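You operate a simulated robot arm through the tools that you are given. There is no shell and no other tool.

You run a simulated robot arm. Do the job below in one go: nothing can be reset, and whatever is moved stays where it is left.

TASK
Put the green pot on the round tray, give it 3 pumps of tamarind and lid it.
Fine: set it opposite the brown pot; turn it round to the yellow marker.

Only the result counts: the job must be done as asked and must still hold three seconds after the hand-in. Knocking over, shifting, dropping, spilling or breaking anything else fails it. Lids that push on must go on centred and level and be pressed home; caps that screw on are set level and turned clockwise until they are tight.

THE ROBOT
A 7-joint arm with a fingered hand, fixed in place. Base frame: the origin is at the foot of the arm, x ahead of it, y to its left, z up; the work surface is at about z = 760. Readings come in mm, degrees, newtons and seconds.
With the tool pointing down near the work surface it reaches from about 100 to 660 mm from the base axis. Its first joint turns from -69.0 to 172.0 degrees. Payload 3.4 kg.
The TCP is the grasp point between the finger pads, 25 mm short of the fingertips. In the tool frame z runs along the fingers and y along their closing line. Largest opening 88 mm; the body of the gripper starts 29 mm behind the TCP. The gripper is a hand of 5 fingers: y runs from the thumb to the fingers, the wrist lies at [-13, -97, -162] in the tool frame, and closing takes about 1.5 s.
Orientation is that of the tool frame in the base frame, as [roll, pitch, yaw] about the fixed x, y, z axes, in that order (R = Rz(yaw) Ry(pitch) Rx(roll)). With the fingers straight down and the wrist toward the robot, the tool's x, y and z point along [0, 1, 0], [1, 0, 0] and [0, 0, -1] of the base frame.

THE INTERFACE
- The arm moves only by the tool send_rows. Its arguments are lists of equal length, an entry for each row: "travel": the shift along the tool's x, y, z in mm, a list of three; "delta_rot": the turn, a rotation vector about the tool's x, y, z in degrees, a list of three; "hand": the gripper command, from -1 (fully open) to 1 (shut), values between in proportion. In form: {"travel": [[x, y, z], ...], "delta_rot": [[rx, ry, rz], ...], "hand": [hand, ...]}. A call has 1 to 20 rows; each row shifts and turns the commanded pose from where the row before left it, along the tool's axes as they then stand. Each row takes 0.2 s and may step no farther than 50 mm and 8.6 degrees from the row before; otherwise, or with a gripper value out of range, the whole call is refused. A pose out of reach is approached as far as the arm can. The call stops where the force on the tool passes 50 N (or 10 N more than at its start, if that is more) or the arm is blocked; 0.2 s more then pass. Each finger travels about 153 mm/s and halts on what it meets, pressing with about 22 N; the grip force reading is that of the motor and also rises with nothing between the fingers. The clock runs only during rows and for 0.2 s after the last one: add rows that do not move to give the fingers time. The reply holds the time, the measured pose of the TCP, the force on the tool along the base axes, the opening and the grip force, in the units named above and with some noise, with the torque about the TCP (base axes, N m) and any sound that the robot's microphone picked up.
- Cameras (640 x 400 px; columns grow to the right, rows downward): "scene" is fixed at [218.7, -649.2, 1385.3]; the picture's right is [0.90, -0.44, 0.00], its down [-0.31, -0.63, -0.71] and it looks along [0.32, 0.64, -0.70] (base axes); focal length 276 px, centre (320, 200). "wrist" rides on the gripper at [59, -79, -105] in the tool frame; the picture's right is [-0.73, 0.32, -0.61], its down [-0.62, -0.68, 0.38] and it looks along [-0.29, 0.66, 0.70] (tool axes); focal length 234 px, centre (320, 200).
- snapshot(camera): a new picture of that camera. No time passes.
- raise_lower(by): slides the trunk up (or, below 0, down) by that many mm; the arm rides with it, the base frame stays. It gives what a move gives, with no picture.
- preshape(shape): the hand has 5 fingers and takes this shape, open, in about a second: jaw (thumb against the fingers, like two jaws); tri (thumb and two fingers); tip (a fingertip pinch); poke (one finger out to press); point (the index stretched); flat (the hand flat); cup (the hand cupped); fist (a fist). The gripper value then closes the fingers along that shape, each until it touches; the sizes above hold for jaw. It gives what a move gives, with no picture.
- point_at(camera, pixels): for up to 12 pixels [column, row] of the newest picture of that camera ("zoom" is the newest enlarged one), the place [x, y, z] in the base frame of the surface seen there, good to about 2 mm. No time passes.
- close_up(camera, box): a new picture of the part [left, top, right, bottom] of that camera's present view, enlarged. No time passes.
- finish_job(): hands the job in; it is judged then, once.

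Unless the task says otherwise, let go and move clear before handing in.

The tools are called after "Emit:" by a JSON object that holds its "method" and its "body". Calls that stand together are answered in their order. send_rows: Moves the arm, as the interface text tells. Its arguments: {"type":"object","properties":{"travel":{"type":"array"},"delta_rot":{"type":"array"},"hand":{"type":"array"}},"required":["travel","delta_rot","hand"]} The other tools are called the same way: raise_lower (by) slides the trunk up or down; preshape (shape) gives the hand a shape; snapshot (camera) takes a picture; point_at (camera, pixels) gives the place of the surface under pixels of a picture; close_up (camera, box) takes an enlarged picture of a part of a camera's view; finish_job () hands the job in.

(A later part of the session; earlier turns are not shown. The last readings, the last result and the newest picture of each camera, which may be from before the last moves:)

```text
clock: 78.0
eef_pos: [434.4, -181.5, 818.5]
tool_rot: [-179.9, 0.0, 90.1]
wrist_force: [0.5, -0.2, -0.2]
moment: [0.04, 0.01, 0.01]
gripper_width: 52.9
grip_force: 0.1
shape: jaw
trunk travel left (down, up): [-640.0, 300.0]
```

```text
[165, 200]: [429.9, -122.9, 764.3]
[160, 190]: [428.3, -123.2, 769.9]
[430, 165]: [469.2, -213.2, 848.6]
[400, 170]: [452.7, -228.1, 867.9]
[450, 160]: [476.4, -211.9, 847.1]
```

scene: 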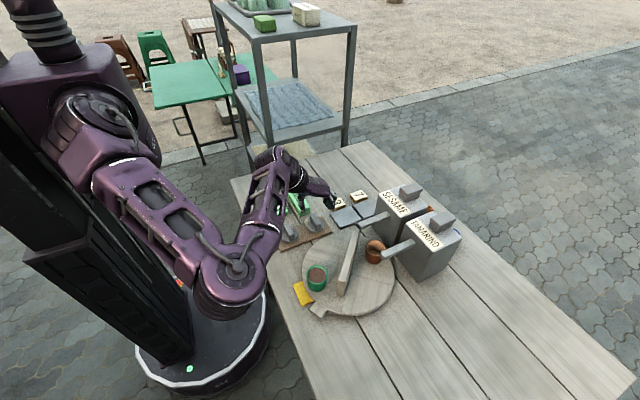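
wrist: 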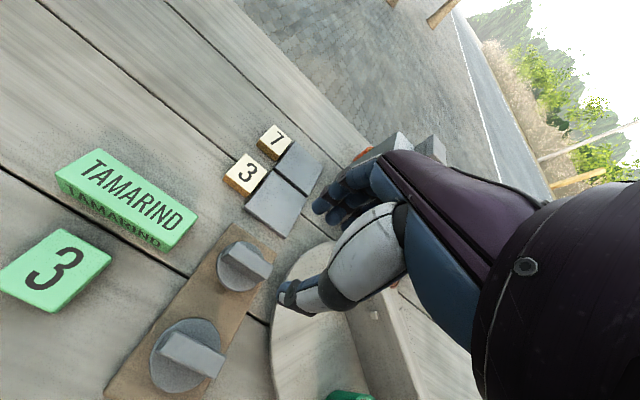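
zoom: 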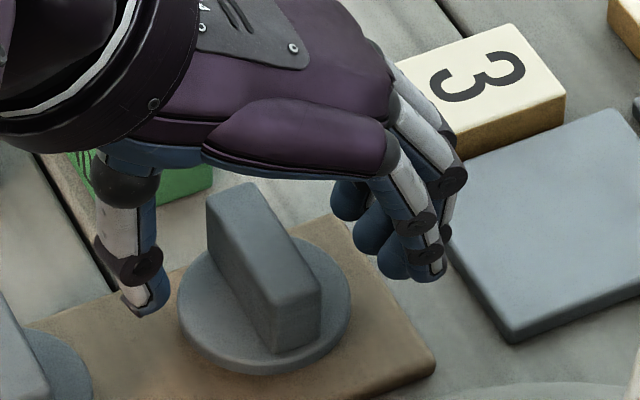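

Fingertips are at z≈800, i.e. 19–20 below the TCP. I'll go 8 mm lower (tips ≥785, above the disc) and close on the bar.

Emit:
{"method": "send_rows", "body": {"travel": [[0, -0.8, 4], [0, 0, 4], [0, 0, 0], [0, 0, 0], [0, 0, 0], [0, 0, 0], [0, 0, 0], [0, 0, 0], [0, 0, 0], [0, 0, 0]], "delta_rot": [[0, 0, 0], [0, 0, 0], [0, 0, 0], [0, 0, 0], [0, 0, 0], [0, 0, 0], [0, 0, 0], [0, 0, 0], [0, 0, 0], [0, 0, 0]], "hand": [-0.2, -0.2, 0, 0.2, 0.4, 0.6, 0.8, 1, 1, 1]}}

Emit:
{"method": "close_up", "body": {"camera": "scene", "box": [286, 190, 346, 240]}}

Emit:
{"method": "close_up", "body": {"camera": "wrist", "box": [180, 150, 420, 330]}}

```text
clock: 80.2
eef_pos: [432.6, -182.7, 810.5]
tool_rot: [-179.9, 0.1, 90.0]
wrist_force: [0.3, -0.4, -0.4]
moment: [-0.01, -0.01, 0.0]
gripper_width: 9.9
grip_force: 22.4
shape: jaw
trunk travel left (down, up): [-640.0, 300.0]
```

```text
8.00 times, centred on (316, 215) of scene
```

zoom: 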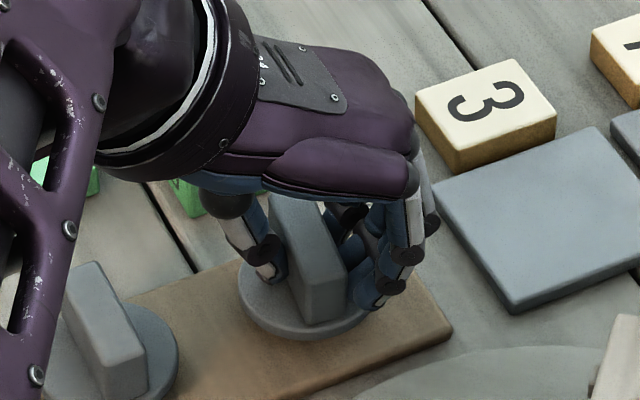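

```text
2.22 times, centred on (300, 240) of wrist
```

zoom: 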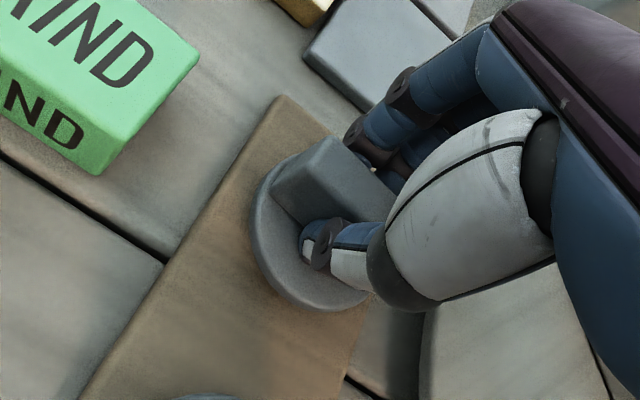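

The bar is gripped (width 9.9, 22 N). I'll lift 45 mm and check that the lid hangs level.

Emit:
{"method": "send_rows", "body": {"travel": [[0, 0, -5], [0, 0, -10], [0, 0, -15], [0, 0, -15], [0, 0, 0]], "delta_rot": [[0, 0, 0], [0, 0, 0], [0, 0, 0], [0, 0, 0], [0, 0, 0]], "hand": [1, 1, 1, 1, 1]}}

Emit:
{"method": "close_up", "body": {"camera": "scene", "box": [296, 180, 346, 220]}}

Emit:
{"method": "close_up", "body": {"camera": "wrist", "box": [180, 150, 420, 330]}}

```text
clock: 81.4
eef_pos: [433.1, -182.5, 855.6]
tool_rot: [-179.9, 0.0, 90.0]
wrist_force: [0.2, 0.0, -0.8]
moment: [-0.03, 0.0, 0.02]
gripper_width: 9.8
grip_force: 21.8
shape: jaw
trunk travel left (down, up): [-640.0, 300.0]
```

```text
10.00 times, centred on (321, 200) of scene
```

zoom: 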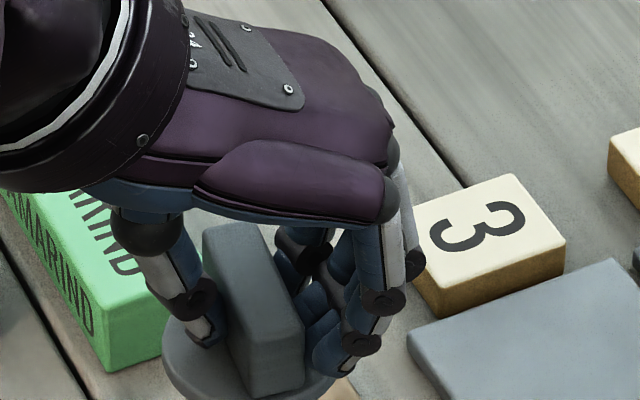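

```text
2.22 times, centred on (300, 240) of wrist
```

zoom: 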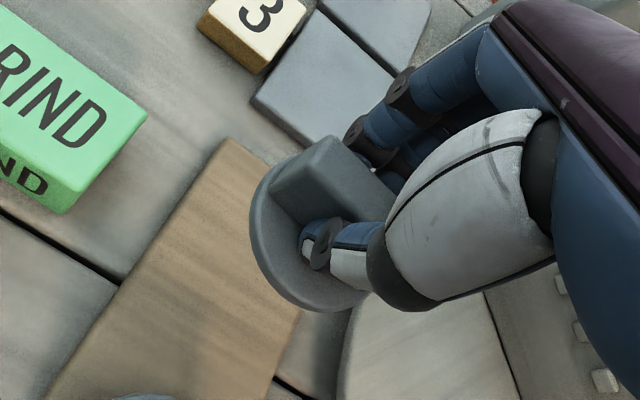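

The lid is held. I'll look at its underside/edge and measure its tilt and centre relative to the TCP.

Emit:
{"method": "close_up", "body": {"camera": "scene", "box": [292, 195, 348, 230]}}

Emit:
{"method": "point_at", "body": {"camera": "zoom", "pixels": [[168, 180], [190, 230], [230, 265], [280, 280], [340, 250], [360, 220], [215, 60], [260, 55], [330, 140], [280, 150], [300, 225], [185, 150]]}}

```text
11.43 times, centred on (320, 212) of scene
```

zoom: 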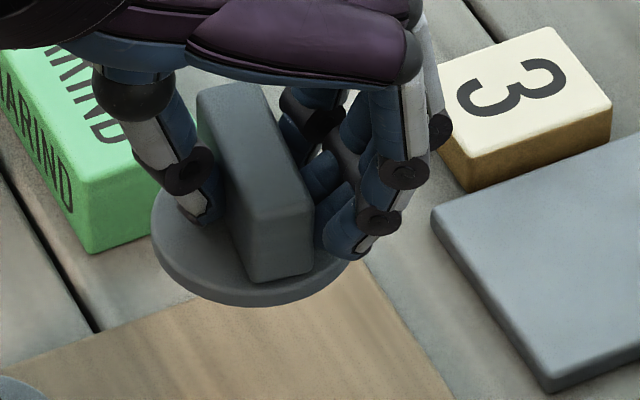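

```text
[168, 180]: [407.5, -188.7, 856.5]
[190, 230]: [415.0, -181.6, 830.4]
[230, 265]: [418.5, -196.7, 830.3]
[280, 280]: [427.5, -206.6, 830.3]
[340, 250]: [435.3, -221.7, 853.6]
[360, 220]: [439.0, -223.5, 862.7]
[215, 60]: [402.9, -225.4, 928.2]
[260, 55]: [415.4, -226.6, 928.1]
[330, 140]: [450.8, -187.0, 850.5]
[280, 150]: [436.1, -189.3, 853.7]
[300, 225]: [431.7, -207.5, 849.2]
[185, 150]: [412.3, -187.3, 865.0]
```

Emit:
{"method": "point_at", "body": {"camera": "zoom", "pixels": [[156, 225], [165, 250], [180, 268], [205, 285], [250, 295], [300, 288], [335, 268], [160, 210], [345, 255], [310, 282]]}}

Emit:
{"method": "snapshot", "body": {"camera": "wrist"}}

Emit:
{"method": "point_at", "body": {"camera": "wrist", "pixels": [[278, 220], [275, 235], [272, 250], [280, 270], [295, 283], [310, 290], [285, 210], [318, 288]]}}

```text
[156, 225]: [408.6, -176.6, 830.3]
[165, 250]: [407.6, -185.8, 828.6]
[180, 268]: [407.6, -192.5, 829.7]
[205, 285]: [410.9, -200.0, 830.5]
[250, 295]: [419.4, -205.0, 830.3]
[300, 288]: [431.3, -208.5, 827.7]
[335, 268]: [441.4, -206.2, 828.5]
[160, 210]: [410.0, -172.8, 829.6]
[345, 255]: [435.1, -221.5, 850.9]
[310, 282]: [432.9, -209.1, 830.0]
```

```text
taken
```

wrist: 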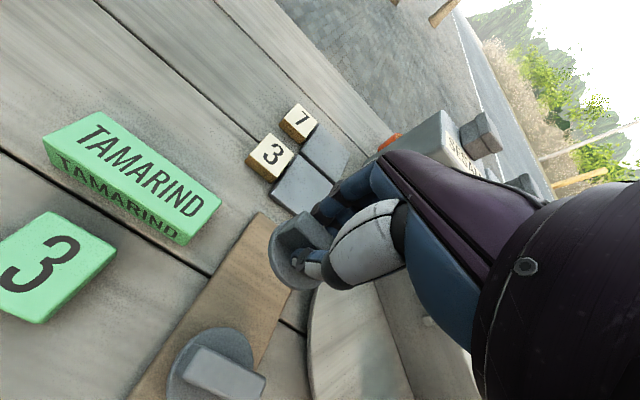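

```text
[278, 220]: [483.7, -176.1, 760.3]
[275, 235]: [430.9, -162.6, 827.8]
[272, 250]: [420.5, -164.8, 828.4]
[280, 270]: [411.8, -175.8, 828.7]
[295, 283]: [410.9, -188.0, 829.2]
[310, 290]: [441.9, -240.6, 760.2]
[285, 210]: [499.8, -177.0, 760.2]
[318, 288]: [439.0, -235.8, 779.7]
```

Disc top is level at z≈829.6 (26 below the TCP), lid centre ≈(431.2,-186), i.e. offset (-1.9,-3.5) from the TCP. I'll raise and carry it over the green pot.

Emit:
{"method": "send_rows", "body": {"travel": [[0, 0, -35], [0, 0, -40], [-32.9, -14.5, 0], [-32.9, -14.5, 0], [-32.9, -14.5, 0], [-32.8, -14.5, 0], [-32.8, -14.4, 0], [0, 0, 0], [0, 0, 0]], "delta_rot": [[0, 0, 0], [0, 0, 0], [0, 0, 0], [0, 0, 0], [0, 0, 0], [0, 0, 0], [0, 0, 0], [0, 0, 0], [0, 0, 0]], "hand": [1, 1, 1, 1, 1, 1, 1, 1, 1]}}

Emit:
{"method": "snapshot", "body": {"camera": "scene"}}

Emit:
{"method": "snapshot", "body": {"camera": "wrist"}}

```text
clock: 83.4
eef_pos: [357.8, -348.2, 930.7]
tool_rot: [-179.9, 0.0, 90.0]
wrist_force: [-0.2, 0.0, 0.0]
moment: [-0.03, -0.01, 0.0]
gripper_width: 9.7
grip_force: 22.2
shape: jaw
trunk travel left (down, up): [-640.0, 300.0]
```

```text
taken
```

scene: 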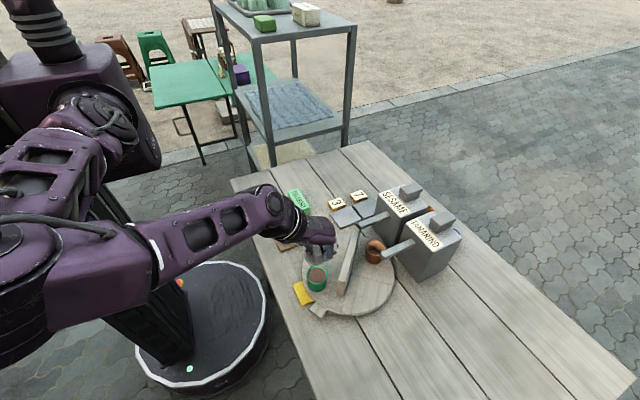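

```text
taken
```

wrist: 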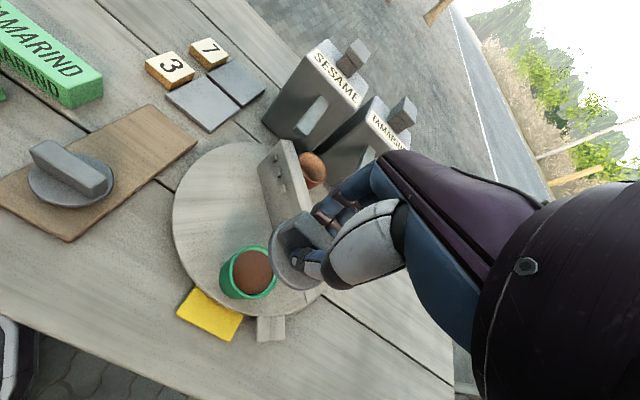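

The lid is over the tray near the pot. I'll correct by (2.9,1.4), lower to z≈880 and measure lid and pot together.

Emit:
{"method": "send_rows", "body": {"travel": [[1.4, 2.9, 20], [0, 0, 30], [0, 0, 0], [0, 0, 0]], "delta_rot": [[0, 0, 0], [0, 0, 0], [0, 0, 0], [0, 0, 0]], "hand": [1, 1, 1, 1]}}

Emit:
{"method": "close_up", "body": {"camera": "scene", "box": [290, 245, 346, 295]}}

Emit:
{"method": "close_up", "body": {"camera": "wrist", "box": [200, 180, 360, 330]}}

```text
clock: 84.4
eef_pos: [360.6, -345.6, 881.3]
tool_rot: [180.0, 0.0, 90.0]
wrist_force: [0.3, 0.2, 0.2]
moment: [-0.03, 0.02, 0.01]
gripper_width: 9.7
grip_force: 21.9
shape: jaw
trunk travel left (down, up): [-640.0, 300.0]
```

```text
8.00 times, centred on (318, 270) of scene
```

zoom: 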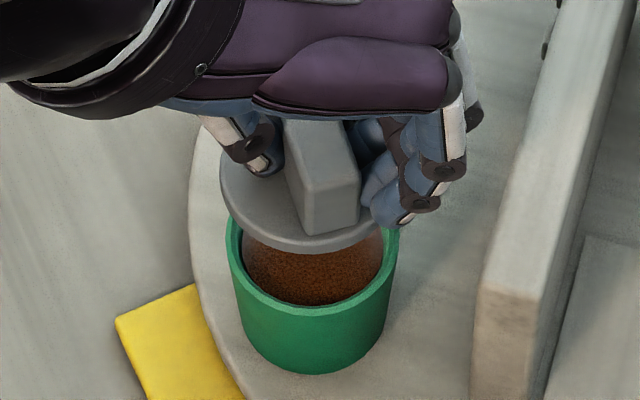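

```text
2.67 times, centred on (280, 255) of wrist
```

zoom: 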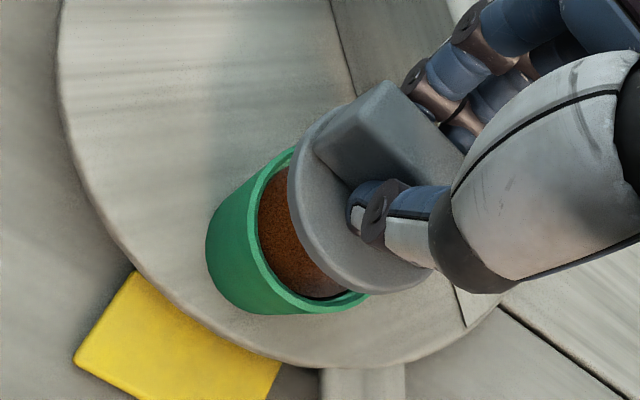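

Both the lid disc and the pot rim are visible. I'll measure edge points of both to align centres.

Emit:
{"method": "point_at", "body": {"camera": "zoom", "pixels": [[254, 200], [262, 178], [252, 240], [268, 275], [300, 302], [340, 305], [290, 195], [296, 225], [315, 255], [345, 282], [385, 290], [425, 275]]}}

Emit:
{"method": "close_up", "body": {"camera": "scene", "box": [290, 245, 346, 295]}}

Emit:
{"method": "point_at", "body": {"camera": "zoom", "pixels": [[223, 180], [232, 205], [255, 232], [290, 246], [340, 243], [375, 225], [230, 240], [250, 285], [310, 312], [370, 290], [393, 250], [227, 165]]}}

```text
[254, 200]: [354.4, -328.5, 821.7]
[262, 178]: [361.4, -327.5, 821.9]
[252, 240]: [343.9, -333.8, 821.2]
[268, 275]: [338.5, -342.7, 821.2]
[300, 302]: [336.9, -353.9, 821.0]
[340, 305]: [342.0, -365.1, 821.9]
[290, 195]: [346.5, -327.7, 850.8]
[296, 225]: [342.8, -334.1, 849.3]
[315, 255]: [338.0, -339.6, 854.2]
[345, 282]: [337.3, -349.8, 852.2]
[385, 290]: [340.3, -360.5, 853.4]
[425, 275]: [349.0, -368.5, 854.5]
```

```text
8.00 times, centred on (318, 270) of scene
```

zoom: 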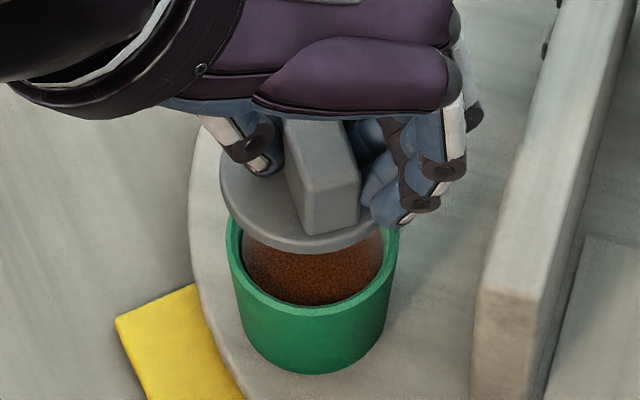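

```text
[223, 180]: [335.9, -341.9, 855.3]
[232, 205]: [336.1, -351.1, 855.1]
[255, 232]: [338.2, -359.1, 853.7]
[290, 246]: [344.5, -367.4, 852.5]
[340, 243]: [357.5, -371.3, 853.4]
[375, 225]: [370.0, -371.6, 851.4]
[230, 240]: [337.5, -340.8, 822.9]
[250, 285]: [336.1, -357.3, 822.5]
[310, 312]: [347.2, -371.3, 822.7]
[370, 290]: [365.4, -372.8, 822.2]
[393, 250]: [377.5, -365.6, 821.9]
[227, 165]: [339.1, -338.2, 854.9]
```

Pot centre ≈(359.4,-350.4), lid centre ≈(359.5,-349.1). I'll shift 1.3 mm toward -y, lower until the plug is just above the rim, and recheck.

Emit:
{"method": "send_rows", "body": {"travel": [[-1.2, 0, 8], [0, 0, 6], [0, 0, 0], [0, 0, 0]], "delta_rot": [[0, 0, 0], [0, 0, 0], [0, 0, 0], [0, 0, 0]], "hand": [1, 1, 1, 1]}}

Emit:
{"method": "close_up", "body": {"camera": "scene", "box": [295, 255, 343, 291]}}

Emit:
{"method": "close_up", "body": {"camera": "wrist", "box": [220, 190, 340, 310]}}

```text
clock: 85.4
eef_pos: [362.5, -347.0, 867.6]
tool_rot: [-180.0, 0.0, 90.1]
wrist_force: [-0.3, 0.8, -0.4]
moment: [0.01, 0.0, 0.01]
gripper_width: 10.1
grip_force: 21.1
shape: jaw
trunk travel left (down, up): [-640.0, 300.0]
```

```text
11.11 times, centred on (319, 273) of scene
```

zoom: 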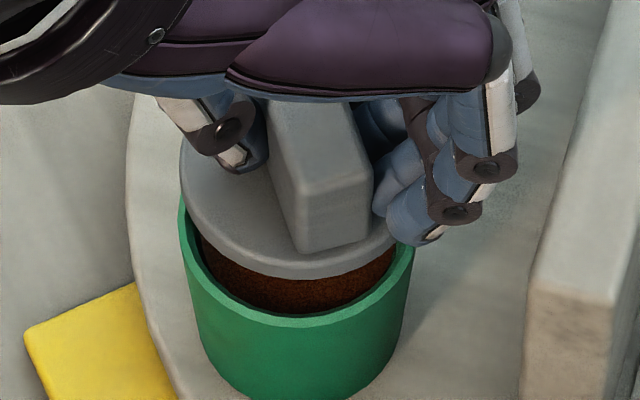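

```text
3.33 times, centred on (280, 250) of wrist
```

zoom: 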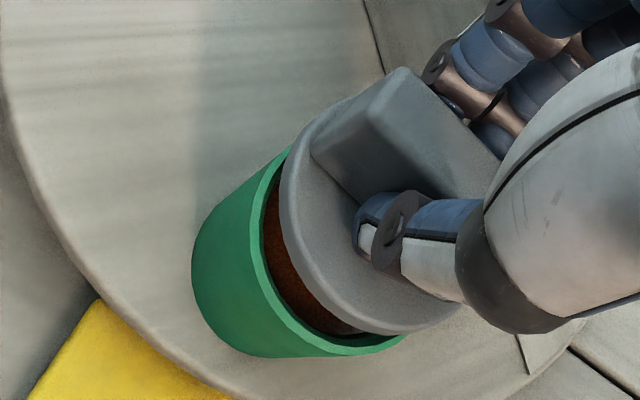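

Emit:
{"method": "point_at", "body": {"camera": "zoom", "pixels": [[268, 165], [256, 205], [254, 245], [268, 295], [300, 335], [350, 350], [385, 345], [283, 195], [288, 235], [310, 280], [345, 318], [390, 332]]}}

Emit:
{"method": "point_at", "body": {"camera": "zoom", "pixels": [[296, 140], [320, 110], [440, 325], [460, 312], [300, 265], [365, 328], [325, 300], [281, 215]]}}

Emit:
{"method": "close_up", "body": {"camera": "scene", "box": [295, 255, 343, 291]}}

Emit:
{"method": "point_at", "body": {"camera": "zoom", "pixels": [[183, 165], [186, 190], [200, 215], [225, 240], [260, 260], [300, 267], [345, 262], [385, 245], [188, 235], [215, 285], [280, 320], [395, 290]]}}

```text
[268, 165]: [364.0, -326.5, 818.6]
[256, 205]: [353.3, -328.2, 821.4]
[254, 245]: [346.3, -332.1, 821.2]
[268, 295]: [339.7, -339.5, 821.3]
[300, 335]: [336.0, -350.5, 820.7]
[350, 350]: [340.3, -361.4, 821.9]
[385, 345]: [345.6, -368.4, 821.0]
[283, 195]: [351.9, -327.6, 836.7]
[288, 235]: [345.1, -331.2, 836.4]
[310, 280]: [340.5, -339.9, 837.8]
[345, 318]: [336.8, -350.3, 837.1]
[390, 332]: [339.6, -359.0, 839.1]
```

```text
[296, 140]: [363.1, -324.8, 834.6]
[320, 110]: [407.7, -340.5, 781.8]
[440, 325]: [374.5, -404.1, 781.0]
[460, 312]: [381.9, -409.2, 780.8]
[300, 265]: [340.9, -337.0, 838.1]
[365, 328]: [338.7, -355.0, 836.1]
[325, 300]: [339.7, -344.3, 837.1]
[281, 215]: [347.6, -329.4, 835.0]
```

```text
11.11 times, centred on (319, 273) of scene
```

zoom: 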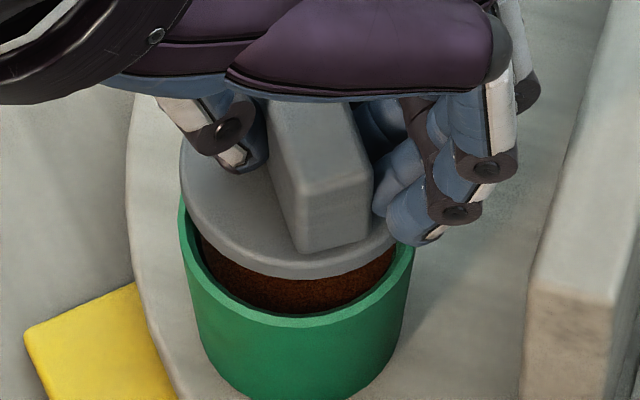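

```text
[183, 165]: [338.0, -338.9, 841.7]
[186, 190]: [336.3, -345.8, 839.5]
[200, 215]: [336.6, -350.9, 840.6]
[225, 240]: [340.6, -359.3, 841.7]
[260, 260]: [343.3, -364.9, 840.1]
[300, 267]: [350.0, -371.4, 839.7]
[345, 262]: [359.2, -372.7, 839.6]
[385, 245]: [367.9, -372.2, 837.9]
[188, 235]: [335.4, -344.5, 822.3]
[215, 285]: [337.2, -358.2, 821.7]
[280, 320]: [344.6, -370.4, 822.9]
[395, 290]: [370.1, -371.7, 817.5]
```

The lid is within ~1 mm of the pot's centre; I'll correct by (-0.8,-0.8) and lower gently, watching the force.

Emit:
{"method": "send_rows", "body": {"travel": [[-0.8, -0.8, 1], [0, 0, 1.5], [0, 0, 1.5], [0, 0, 0]], "delta_rot": [[0, 0, 0], [0, 0, 0], [0, 0, 0], [0, 0, 0]], "hand": [1, 1, 1, 1]}}

Emit:
{"method": "send_rows", "body": {"travel": [[0, 0, 1], [0, 0, 1], [0, 0, 0]], "delta_rot": [[0, 0, 0], [0, 0, 0], [0, 0, 0]], "hand": [1, 1, 1]}}

Emit:
{"method": "close_up", "body": {"camera": "scene", "box": [295, 255, 343, 291]}}

```text
clock: 86.4
eef_pos: [363.1, -347.5, 864.2]
tool_rot: [-180.0, 0.0, 90.0]
wrist_force: [0.3, 0.2, 0.6]
moment: [0.0, -0.01, 0.02]
gripper_width: 9.5
grip_force: 21.9
shape: jaw
trunk travel left (down, up): [-640.0, 300.0]
```

```text
clock: 87.2
eef_pos: [361.8, -347.5, 861.1]
tool_rot: [-180.0, 0.0, 90.1]
wrist_force: [-1.1, 0.2, -0.5]
moment: [-0.05, 0.02, 0.02]
gripper_width: 9.6
grip_force: 22.0
shape: jaw
trunk travel left (down, up): [-640.0, 300.0]
```

```text
11.11 times, centred on (319, 273) of scene
```

zoom: 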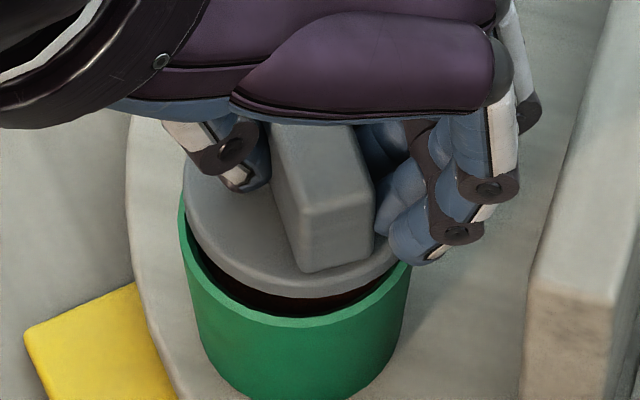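

Emit:
{"method": "close_up", "body": {"camera": "scene", "box": [307, 262, 331, 282]}}

Emit:
{"method": "close_up", "body": {"camera": "wrist", "box": [240, 200, 330, 300]}}

```text
16.00 times, centred on (319, 272) of scene
```

zoom: 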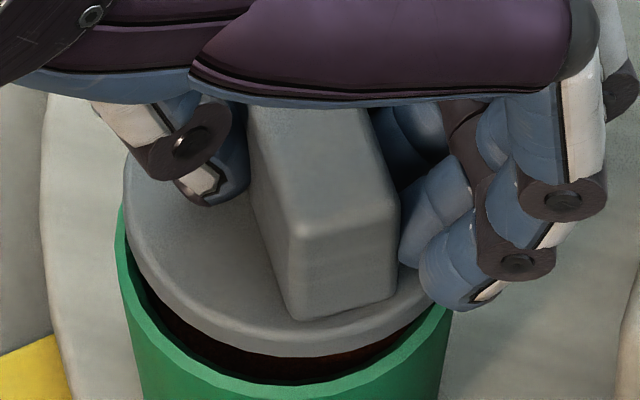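

```text
4.00 times, centred on (285, 250) of wrist
```

zoom: 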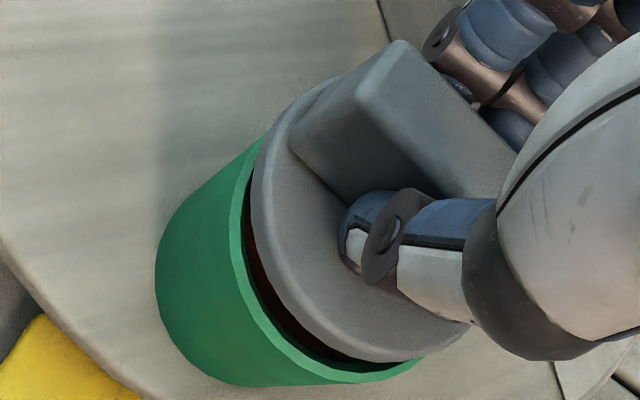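

The lid looks level and almost concentric. I'll continue down in small steps and watch for contact.

Emit:
{"method": "send_rows", "body": {"travel": [[0, 0, 1], [0, 0, 1], [0, 0, 0]], "delta_rot": [[0, 0, 0], [0, 0, 0], [0, 0, 0]], "hand": [1, 1, 1]}}

Emit:
{"method": "close_up", "body": {"camera": "scene", "box": [305, 260, 335, 285]}}

Emit:
{"method": "point_at", "body": {"camera": "zoom", "pixels": [[165, 200], [170, 230], [190, 260], [220, 285], [260, 300], [300, 303], [340, 297], [380, 280], [163, 240], [200, 300], [260, 330], [320, 333]]}}

```text
clock: 88.0
eef_pos: [363.1, -348.0, 858.5]
tool_rot: [179.9, 0.0, 90.1]
wrist_force: [1.0, -0.4, 0.1]
moment: [0.0, -0.01, 0.02]
gripper_width: 9.6
grip_force: 22.6
shape: jaw
trunk travel left (down, up): [-640.0, 300.0]
```

```text
16.00 times, centred on (320, 272) of scene
```

zoom: 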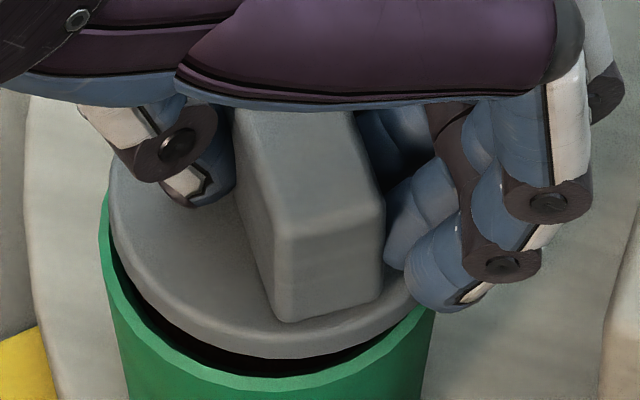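

```text
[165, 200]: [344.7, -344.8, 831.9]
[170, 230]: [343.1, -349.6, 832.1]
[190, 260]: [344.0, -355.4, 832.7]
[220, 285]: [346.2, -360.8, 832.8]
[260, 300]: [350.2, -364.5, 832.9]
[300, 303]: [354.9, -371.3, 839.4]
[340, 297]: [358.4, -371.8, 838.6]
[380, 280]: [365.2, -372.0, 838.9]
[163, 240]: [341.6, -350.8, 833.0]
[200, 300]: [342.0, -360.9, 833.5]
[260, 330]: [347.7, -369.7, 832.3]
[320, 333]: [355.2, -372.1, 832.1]
```

No contact yet, disc top level at z≈832.5. The lid seems ~1.2 mm toward +x of the pot's centre; I'll take tight zooms of the left and front edges to judge it better.

Emit:
{"method": "close_up", "body": {"camera": "scene", "box": [304, 266, 320, 286]}}

Emit:
{"method": "close_up", "body": {"camera": "scene", "box": [316, 268, 332, 288]}}

```text
16.00 times, centred on (312, 276) of scene
```

zoom: 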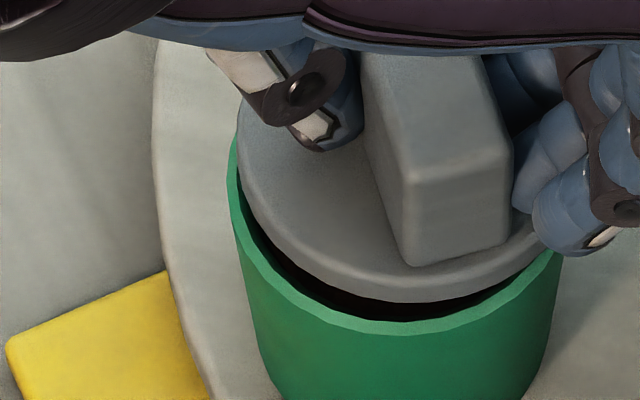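

```text
16.00 times, centred on (324, 278) of scene
```

zoom: 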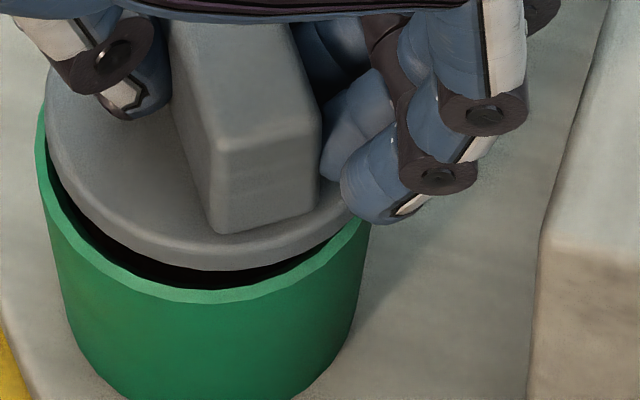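

The lid's front edge is centred ~10 px right of the pot's, i.e. ~1.5 mm too far in +x and slightly back. I'll shift (-1.5,-0.5) and look again.

Emit:
{"method": "send_rows", "body": {"travel": [[-0.5, -1.5, 0], [0, 0, 0], [0, 0, 0]], "delta_rot": [[0, 0, 0], [0, 0, 0], [0, 0, 0]], "hand": [1, 1, 1]}}

Emit:
{"method": "close_up", "body": {"camera": "scene", "box": [304, 266, 320, 286]}}

Emit:
{"method": "close_up", "body": {"camera": "wrist", "box": [240, 210, 330, 300]}}

```text
clock: 88.8
eef_pos: [360.8, -348.1, 858.5]
tool_rot: [-180.0, 0.0, 90.0]
wrist_force: [0.0, 0.8, -0.1]
moment: [-0.04, 0.0, 0.0]
gripper_width: 9.7
grip_force: 22.3
shape: jaw
trunk travel left (down, up): [-640.0, 300.0]
```

```text
16.00 times, centred on (312, 276) of scene
```

zoom: 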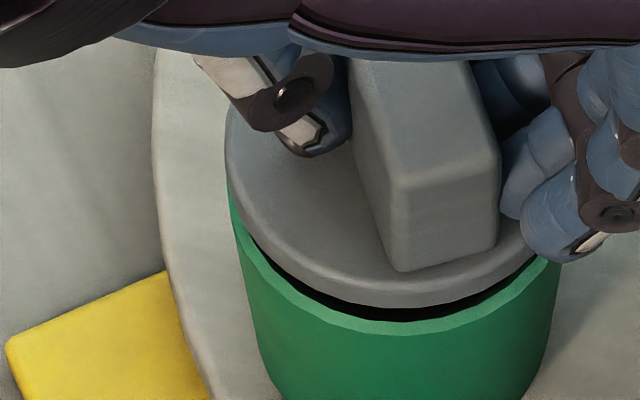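

```text
4.44 times, centred on (285, 255) of wrist
```

zoom: 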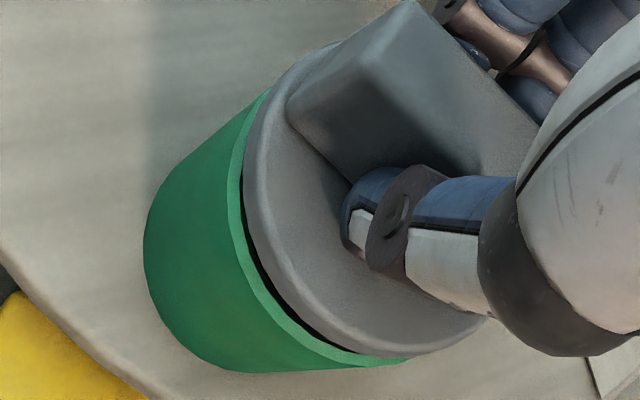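

The lid is now within about half a millimetre; the wrist view hints at a remaining ~0.5 mm toward +y. I'll apply that and lower gently onto the rim.

Emit:
{"method": "send_rows", "body": {"travel": [[-0.5, -0.2, 0.5], [0, 0, 1], [0, 0, 1], [0, 0, 0]], "delta_rot": [[0, 0, 0], [0, 0, 0], [0, 0, 0], [0, 0, 0]], "hand": [1, 1, 1, 1]}}

Emit:
{"method": "close_up", "body": {"camera": "scene", "box": [304, 266, 320, 286]}}

Emit:
{"method": "close_up", "body": {"camera": "wrist", "box": [240, 210, 330, 300]}}

```text
clock: 89.8
eef_pos: [361.3, -347.7, 857.1]
tool_rot: [180.0, 0.1, 90.0]
wrist_force: [0.0, 0.7, -0.7]
moment: [0.01, 0.02, 0.02]
gripper_width: 9.7
grip_force: 21.4
shape: jaw
trunk travel left (down, up): [-640.0, 300.0]
```

```text
16.00 times, centred on (312, 276) of scene
```

zoom: 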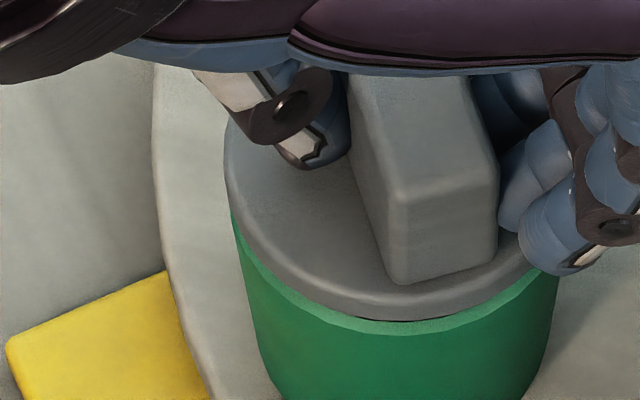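

```text
4.44 times, centred on (285, 255) of wrist
```

zoom: 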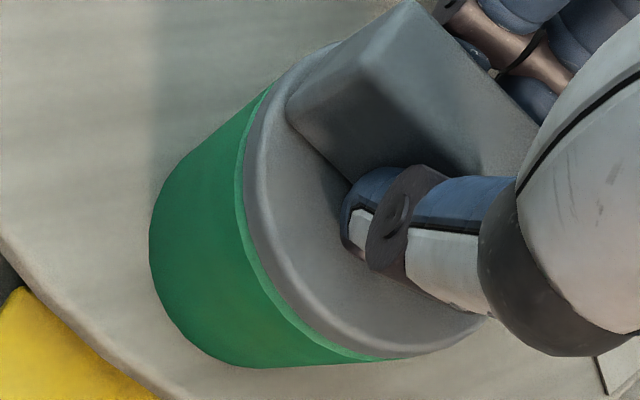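

The disc is just above the rim; in the scene zoom it overhangs ~8 px at the left and in the wrist view slightly toward +y. I'll shift (+0.7,-1.0) and re-check.

Emit:
{"method": "send_rows", "body": {"travel": [[-1.0, 0.7, 0], [0, 0, 0], [0, 0, 0]], "delta_rot": [[0, 0, 0], [0, 0, 0], [0, 0, 0]], "hand": [1, 1, 1]}}

Emit:
{"method": "close_up", "body": {"camera": "scene", "box": [304, 266, 320, 286]}}

Emit:
{"method": "close_up", "body": {"camera": "wrist", "box": [240, 210, 330, 300]}}

```text
clock: 90.6
eef_pos: [361.3, -349.6, 855.5]
tool_rot: [-179.9, -0.1, 90.0]
wrist_force: [-0.5, 0.1, 0.3]
moment: [0.02, 0.0, -0.02]
gripper_width: 9.9
grip_force: 22.1
shape: jaw
trunk travel left (down, up): [-640.0, 300.0]
```

```text
16.00 times, centred on (312, 276) of scene
```

zoom: 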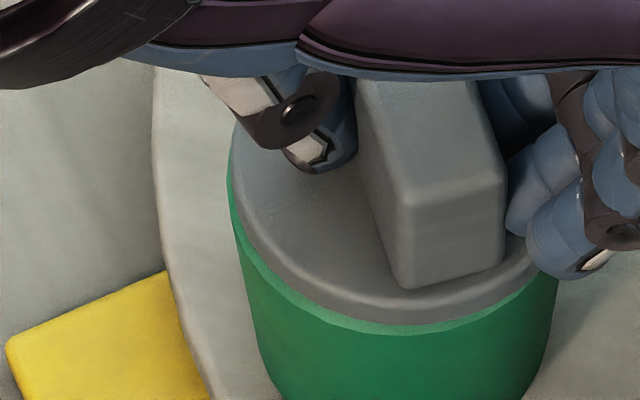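

```text
4.44 times, centred on (285, 255) of wrist
```

zoom: 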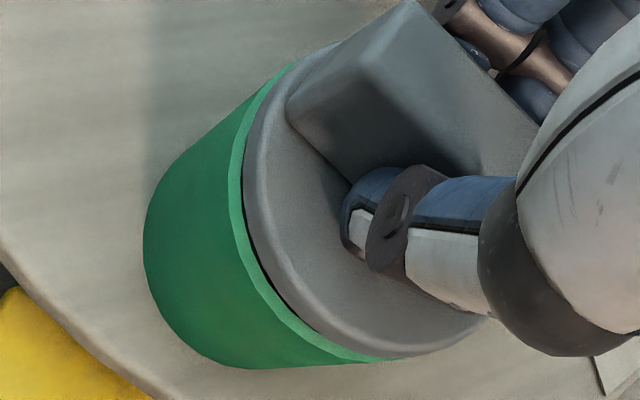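

Now the green rim shows as an even band around the disc in both views: concentric. I'll lower until the disc seats.

Emit:
{"method": "send_rows", "body": {"travel": [[0, 0, 1], [0, 0, 1], [0, 0, 0]], "delta_rot": [[0, 0, 0], [0, 0, 0], [0, 0, 0]], "hand": [1, 1, 1]}}

Emit:
{"method": "close_up", "body": {"camera": "scene", "box": [304, 266, 320, 286]}}

```text
clock: 91.4
eef_pos: [361.9, -348.3, 854.7]
tool_rot: [-180.0, 0.0, 90.0]
wrist_force: [0.4, 0.2, 0.4]
moment: [0.03, 0.02, 0.02]
gripper_width: 9.8
grip_force: 21.9
shape: jaw
trunk travel left (down, up): [-640.0, 300.0]
```

```text
16.00 times, centred on (312, 276) of scene
```

zoom: 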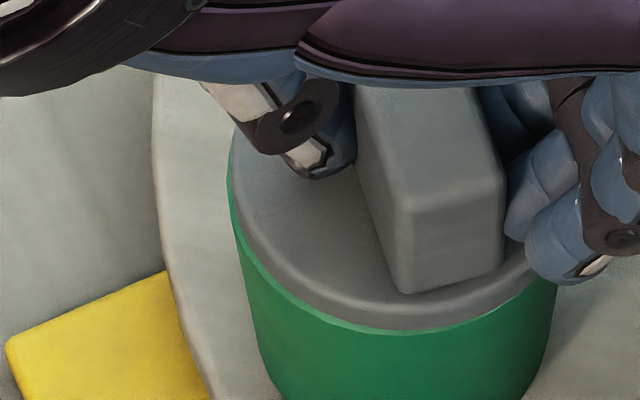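

Still no contact force; a bit more.

Emit:
{"method": "send_rows", "body": {"travel": [[0, 0, 1], [0, 0, 1], [0, 0, 0]], "delta_rot": [[0, 0, 0], [0, 0, 0], [0, 0, 0]], "hand": [1, 1, 1]}}

Emit:
{"method": "close_up", "body": {"camera": "scene", "box": [304, 266, 320, 286]}}

```text
clock: 92.2
eef_pos: [361.2, -348.2, 852.3]
tool_rot: [179.8, 0.1, 90.0]
wrist_force: [0.0, 0.7, 2.6]
moment: [0.01, -0.04, 0.01]
gripper_width: 9.8
grip_force: 21.9
shape: jaw
trunk travel left (down, up): [-640.0, 300.0]
```

```text
16.00 times, centred on (312, 276) of scene
```

zoom: 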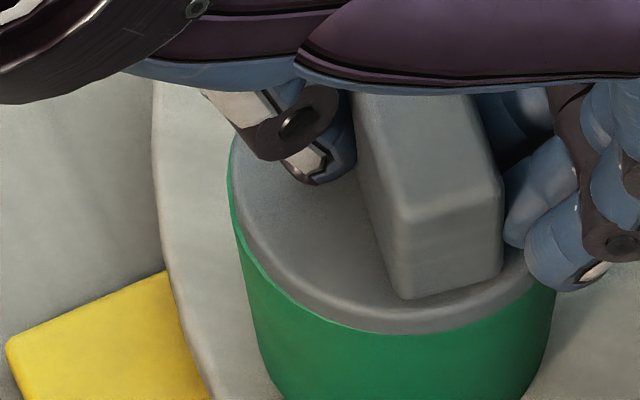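

The disc has reached the rim (2.6 N). Now I'll press it home, watching force and depth.

Emit:
{"method": "send_rows", "body": {"travel": [[0, 0, 1], [0, 0, 1], [0, 0, 0]], "delta_rot": [[0, 0, 0], [0, 0, 0], [0, 0, 0]], "hand": [1, 1, 1]}}

```text
clock: 93.0
eef_pos: [360.4, -348.4, 851.7]
tool_rot: [179.9, 0.1, 90.0]
wrist_force: [2.1, -0.5, 16.2]
moment: [0.0, -0.09, 0.03]
gripper_width: 10.5
grip_force: 22.1
shape: jaw
trunk travel left (down, up): [-640.0, 300.0]
```

Emit:
{"method": "send_rows", "body": {"travel": [[0, 0, 1], [0, 0, 1], [0, 0, 0]], "delta_rot": [[0, 0, 0], [0, 0, 0], [0, 0, 0]], "hand": [1, 1, 1]}}

Emit:
{"method": "close_up", "body": {"camera": "scene", "box": [304, 266, 320, 286]}}

Emit:
{"method": "close_up", "body": {"camera": "wrist", "box": [240, 210, 330, 300]}}

```text
clock: 93.8
eef_pos: [360.9, -347.3, 850.9]
tool_rot: [179.7, 0.2, 90.0]
wrist_force: [3.6, 0.5, 28.4]
moment: [0.01, -0.21, 0.02]
gripper_width: 11.2
grip_force: 21.6
shape: jaw
trunk travel left (down, up): [-640.0, 300.0]
```

```text
16.00 times, centred on (312, 276) of scene
```

zoom: 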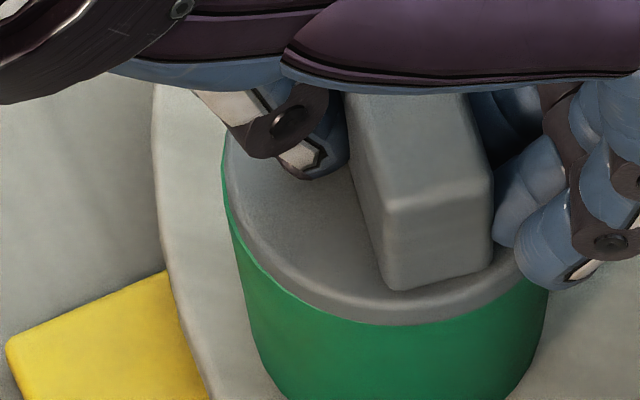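

```text
4.44 times, centred on (285, 255) of wrist
```

zoom: 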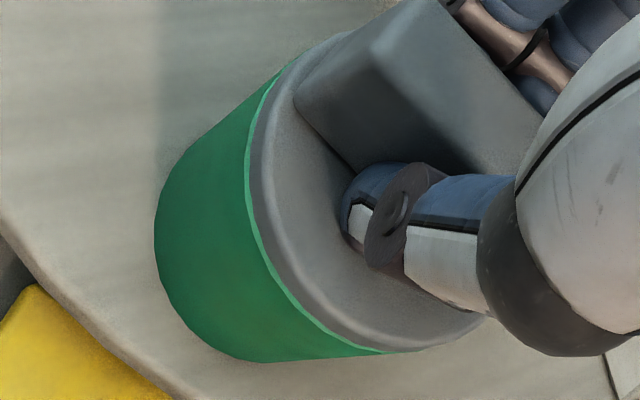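

Force rose to 28 N with the disc flat on the rim. I'll measure the disc's height around its edge to check it is level and down.

Emit:
{"method": "point_at", "body": {"camera": "zoom", "pixels": [[275, 100], [265, 140], [270, 200], [300, 270], [350, 310], [400, 330], [250, 200], [275, 285], [340, 335], [256, 120], [450, 325], [330, 120]]}}

Emit:
{"method": "close_up", "body": {"camera": "scene", "box": [300, 260, 340, 290]}}

Emit:
{"method": "point_at", "body": {"camera": "zoom", "pixels": [[200, 150], [210, 190], [240, 220], [280, 245], [330, 250], [370, 235], [330, 160], [300, 130], [350, 195], [230, 240], [300, 290], [360, 180]]}}

```text
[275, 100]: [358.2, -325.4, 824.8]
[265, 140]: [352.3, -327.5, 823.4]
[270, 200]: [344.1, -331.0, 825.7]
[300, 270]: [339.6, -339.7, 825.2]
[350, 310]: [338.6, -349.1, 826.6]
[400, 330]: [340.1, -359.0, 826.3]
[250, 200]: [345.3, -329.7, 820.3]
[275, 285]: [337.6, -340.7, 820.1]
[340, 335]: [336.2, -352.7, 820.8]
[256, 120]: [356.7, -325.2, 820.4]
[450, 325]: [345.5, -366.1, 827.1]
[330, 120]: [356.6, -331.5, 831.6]
```

```text
13.33 times, centred on (320, 275) of scene
```

zoom: 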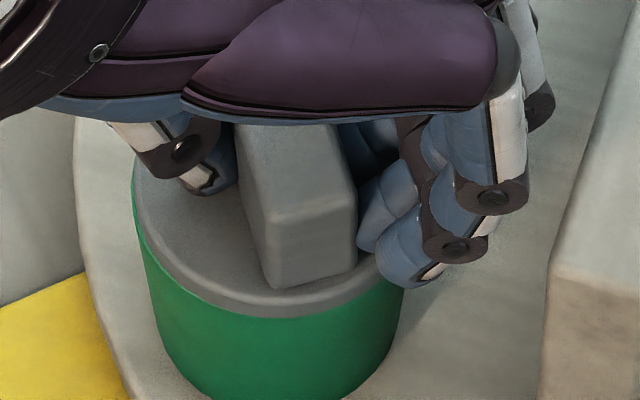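

```text
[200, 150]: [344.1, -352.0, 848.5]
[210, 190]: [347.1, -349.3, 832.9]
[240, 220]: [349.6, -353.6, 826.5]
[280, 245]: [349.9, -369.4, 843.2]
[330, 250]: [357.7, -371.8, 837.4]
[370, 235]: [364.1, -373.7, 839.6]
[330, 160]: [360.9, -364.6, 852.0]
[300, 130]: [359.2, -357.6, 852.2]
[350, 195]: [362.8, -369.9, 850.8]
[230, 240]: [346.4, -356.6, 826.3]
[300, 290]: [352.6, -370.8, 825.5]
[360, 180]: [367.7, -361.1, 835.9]
```

Disc top is ≈826.5 all round with the rim at ≈821.5, so it sits flat on the rim. I'll unload, open the fingers, and lift off.

Emit:
{"method": "send_rows", "body": {"travel": [[0, 0, -1.2], [0, 0, -1], [0, 0, 0], [0, 0, 0], [0, 0, 0], [0, 0, 0], [0, 0, 0], [0, 0, 0]], "delta_rot": [[0, 0, 0], [0, 0, 0], [0, 0, 0], [0, 0, 0], [0, 0, 0], [0, 0, 0], [0, 0, 0], [0, 0, 0]], "hand": [1, 1, 0.7, 0.5, 0.3, 0.1, -0.1, -0.1]}}

Emit:
{"method": "close_up", "body": {"camera": "scene", "box": [295, 250, 351, 295]}}

Emit:
{"method": "close_up", "body": {"camera": "wrist", "box": [220, 190, 340, 310]}}

```text
clock: 95.6
eef_pos: [359.3, -348.9, 849.3]
tool_rot: [-179.9, 0.0, 90.0]
wrist_force: [-0.1, -0.3, 2.7]
moment: [-0.01, -0.07, -0.05]
gripper_width: 48.8
grip_force: 0.0
shape: jaw
trunk travel left (down, up): [-640.0, 300.0]
```

```text
8.89 times, centred on (323, 272) of scene
```

zoom: 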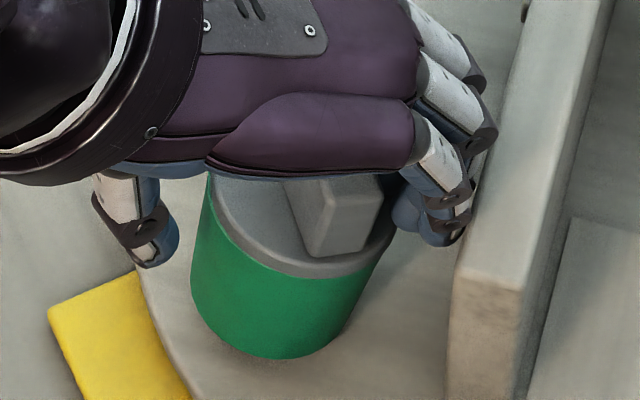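

```text
3.33 times, centred on (280, 250) of wrist
```

zoom: 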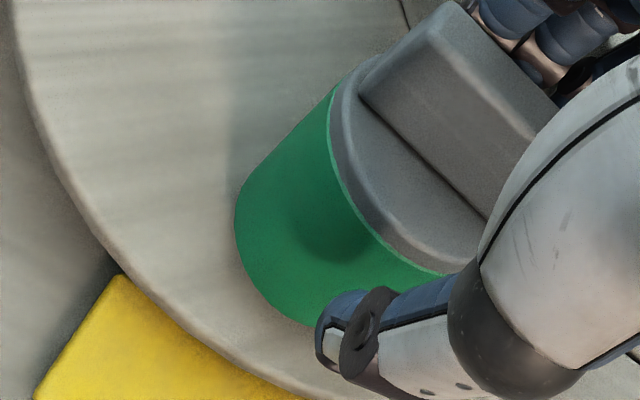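

Careful: in the scene zoom the pot seems to lean (its side runs (210,180)→(190,290)), so something is touching it. I'll look closely before moving.

Emit:
{"method": "close_up", "body": {"camera": "scene", "box": [305, 262, 337, 290]}}

Emit:
{"method": "snapshot", "body": {"camera": "wrist"}}

Emit:
{"method": "snapshot", "body": {"camera": "scene"}}

```text
14.29 times, centred on (321, 276) of scene
```

zoom: 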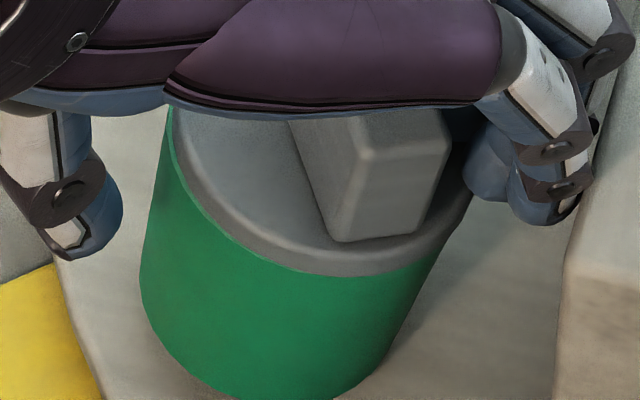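

```text
taken
```

wrist: 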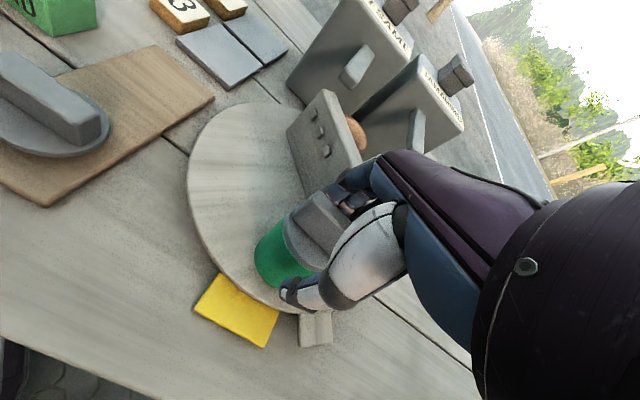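

```text
taken
```

scene: 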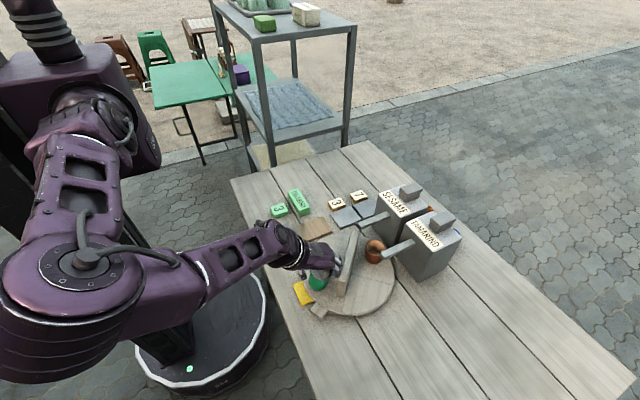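

The pot is tilted ~15° toward +x because the fingertips, swinging open, are pressing on the right edge of the disc. I'll raise very slowly so it can settle back upright.

Emit:
{"method": "send_rows", "body": {"travel": [[0, 0, -0.7], [0, 0, -0.7], [0, 0, -0.7], [0, 0, -0.7], [0, 0, 0]], "delta_rot": [[0, 0, 0], [0, 0, 0], [0, 0, 0], [0, 0, 0], [0, 0, 0]], "hand": [-0.1, -0.1, -0.1, -0.1, -0.1]}}

Emit:
{"method": "close_up", "body": {"camera": "scene", "box": [295, 255, 351, 300]}}

Emit:
{"method": "close_up", "body": {"camera": "wrist", "box": [220, 170, 380, 330]}}

```text
clock: 96.8
eef_pos: [362.3, -349.5, 852.0]
tool_rot: [179.9, 0.1, 90.0]
wrist_force: [0.5, 0.0, 0.5]
moment: [-0.03, -0.02, 0.0]
gripper_width: 48.1
grip_force: 0.1
shape: jaw
trunk travel left (down, up): [-640.0, 300.0]
```

```text
8.89 times, centred on (323, 278) of scene
```

zoom: 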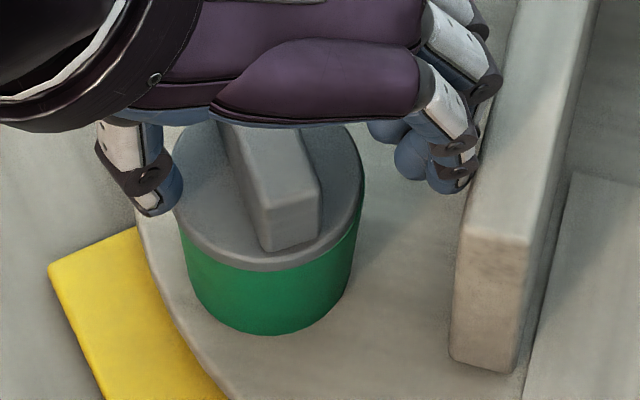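

```text
2.50 times, centred on (300, 250) of wrist
```

zoom: 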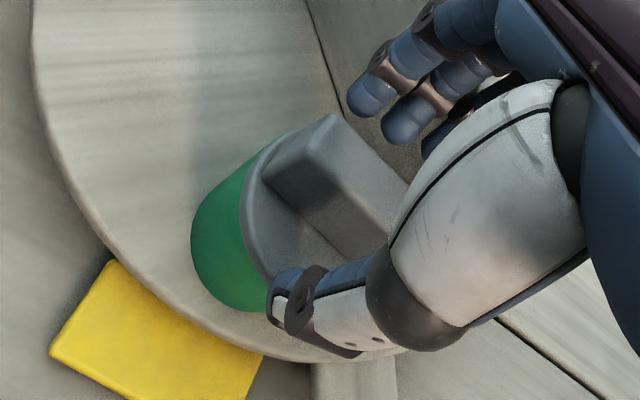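

The pot rocked back upright, the lid still flat on it. I'll continue to rise gently clear of the lid.

Emit:
{"method": "send_rows", "body": {"travel": [[0, 0, -1], [0, 0, -1.5], [0, 0, -2], [0, 0, -3], [0, 0, -5], [0, 0, -8], [0, 0, -15], [0, 0, -25], [0, 0, -30], [0, 0, 0]], "delta_rot": [[0, 0, 0], [0, 0, 0], [0, 0, 0], [0, 0, 0], [0, 0, 0], [0, 0, 0], [0, 0, 0], [0, 0, 0], [0, 0, 0], [0, 0, 0]], "hand": [-0.1, -0.1, -0.1, -0.1, -0.1, -0.1, -0.1, -0.1, -0.1, -0.1]}}

Emit:
{"method": "close_up", "body": {"camera": "scene", "box": [283, 250, 363, 300]}}

Emit:
{"method": "snapshot", "body": {"camera": "wrist"}}

```text
clock: 99.0
eef_pos: [361.3, -349.3, 944.4]
tool_rot: [-180.0, 0.0, 90.0]
wrist_force: [-0.1, 0.2, 1.1]
moment: [-0.03, 0.0, 0.02]
gripper_width: 48.3
grip_force: 0.0
shape: jaw
trunk travel left (down, up): [-640.0, 300.0]
```

```text
8.00 times, centred on (323, 275) of scene
```

zoom: 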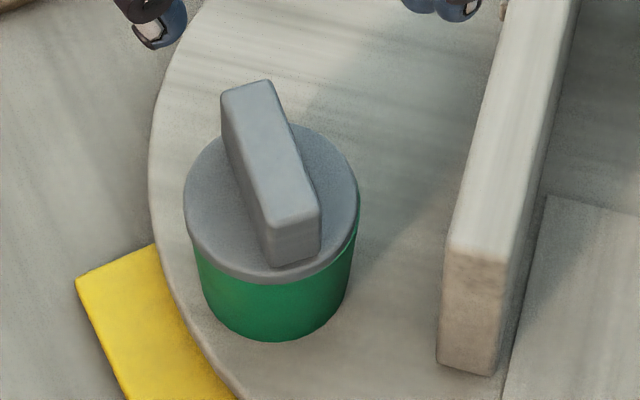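

```text
taken
```

wrist: 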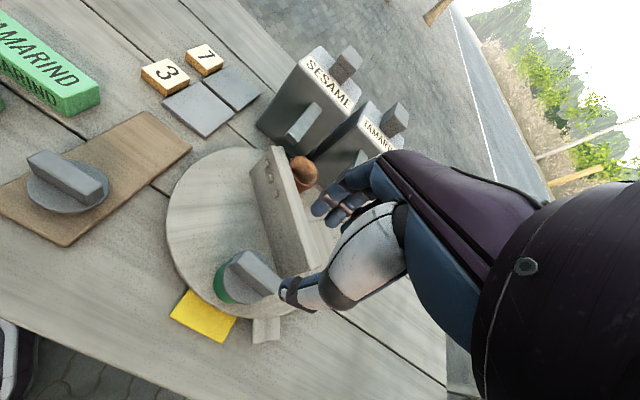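

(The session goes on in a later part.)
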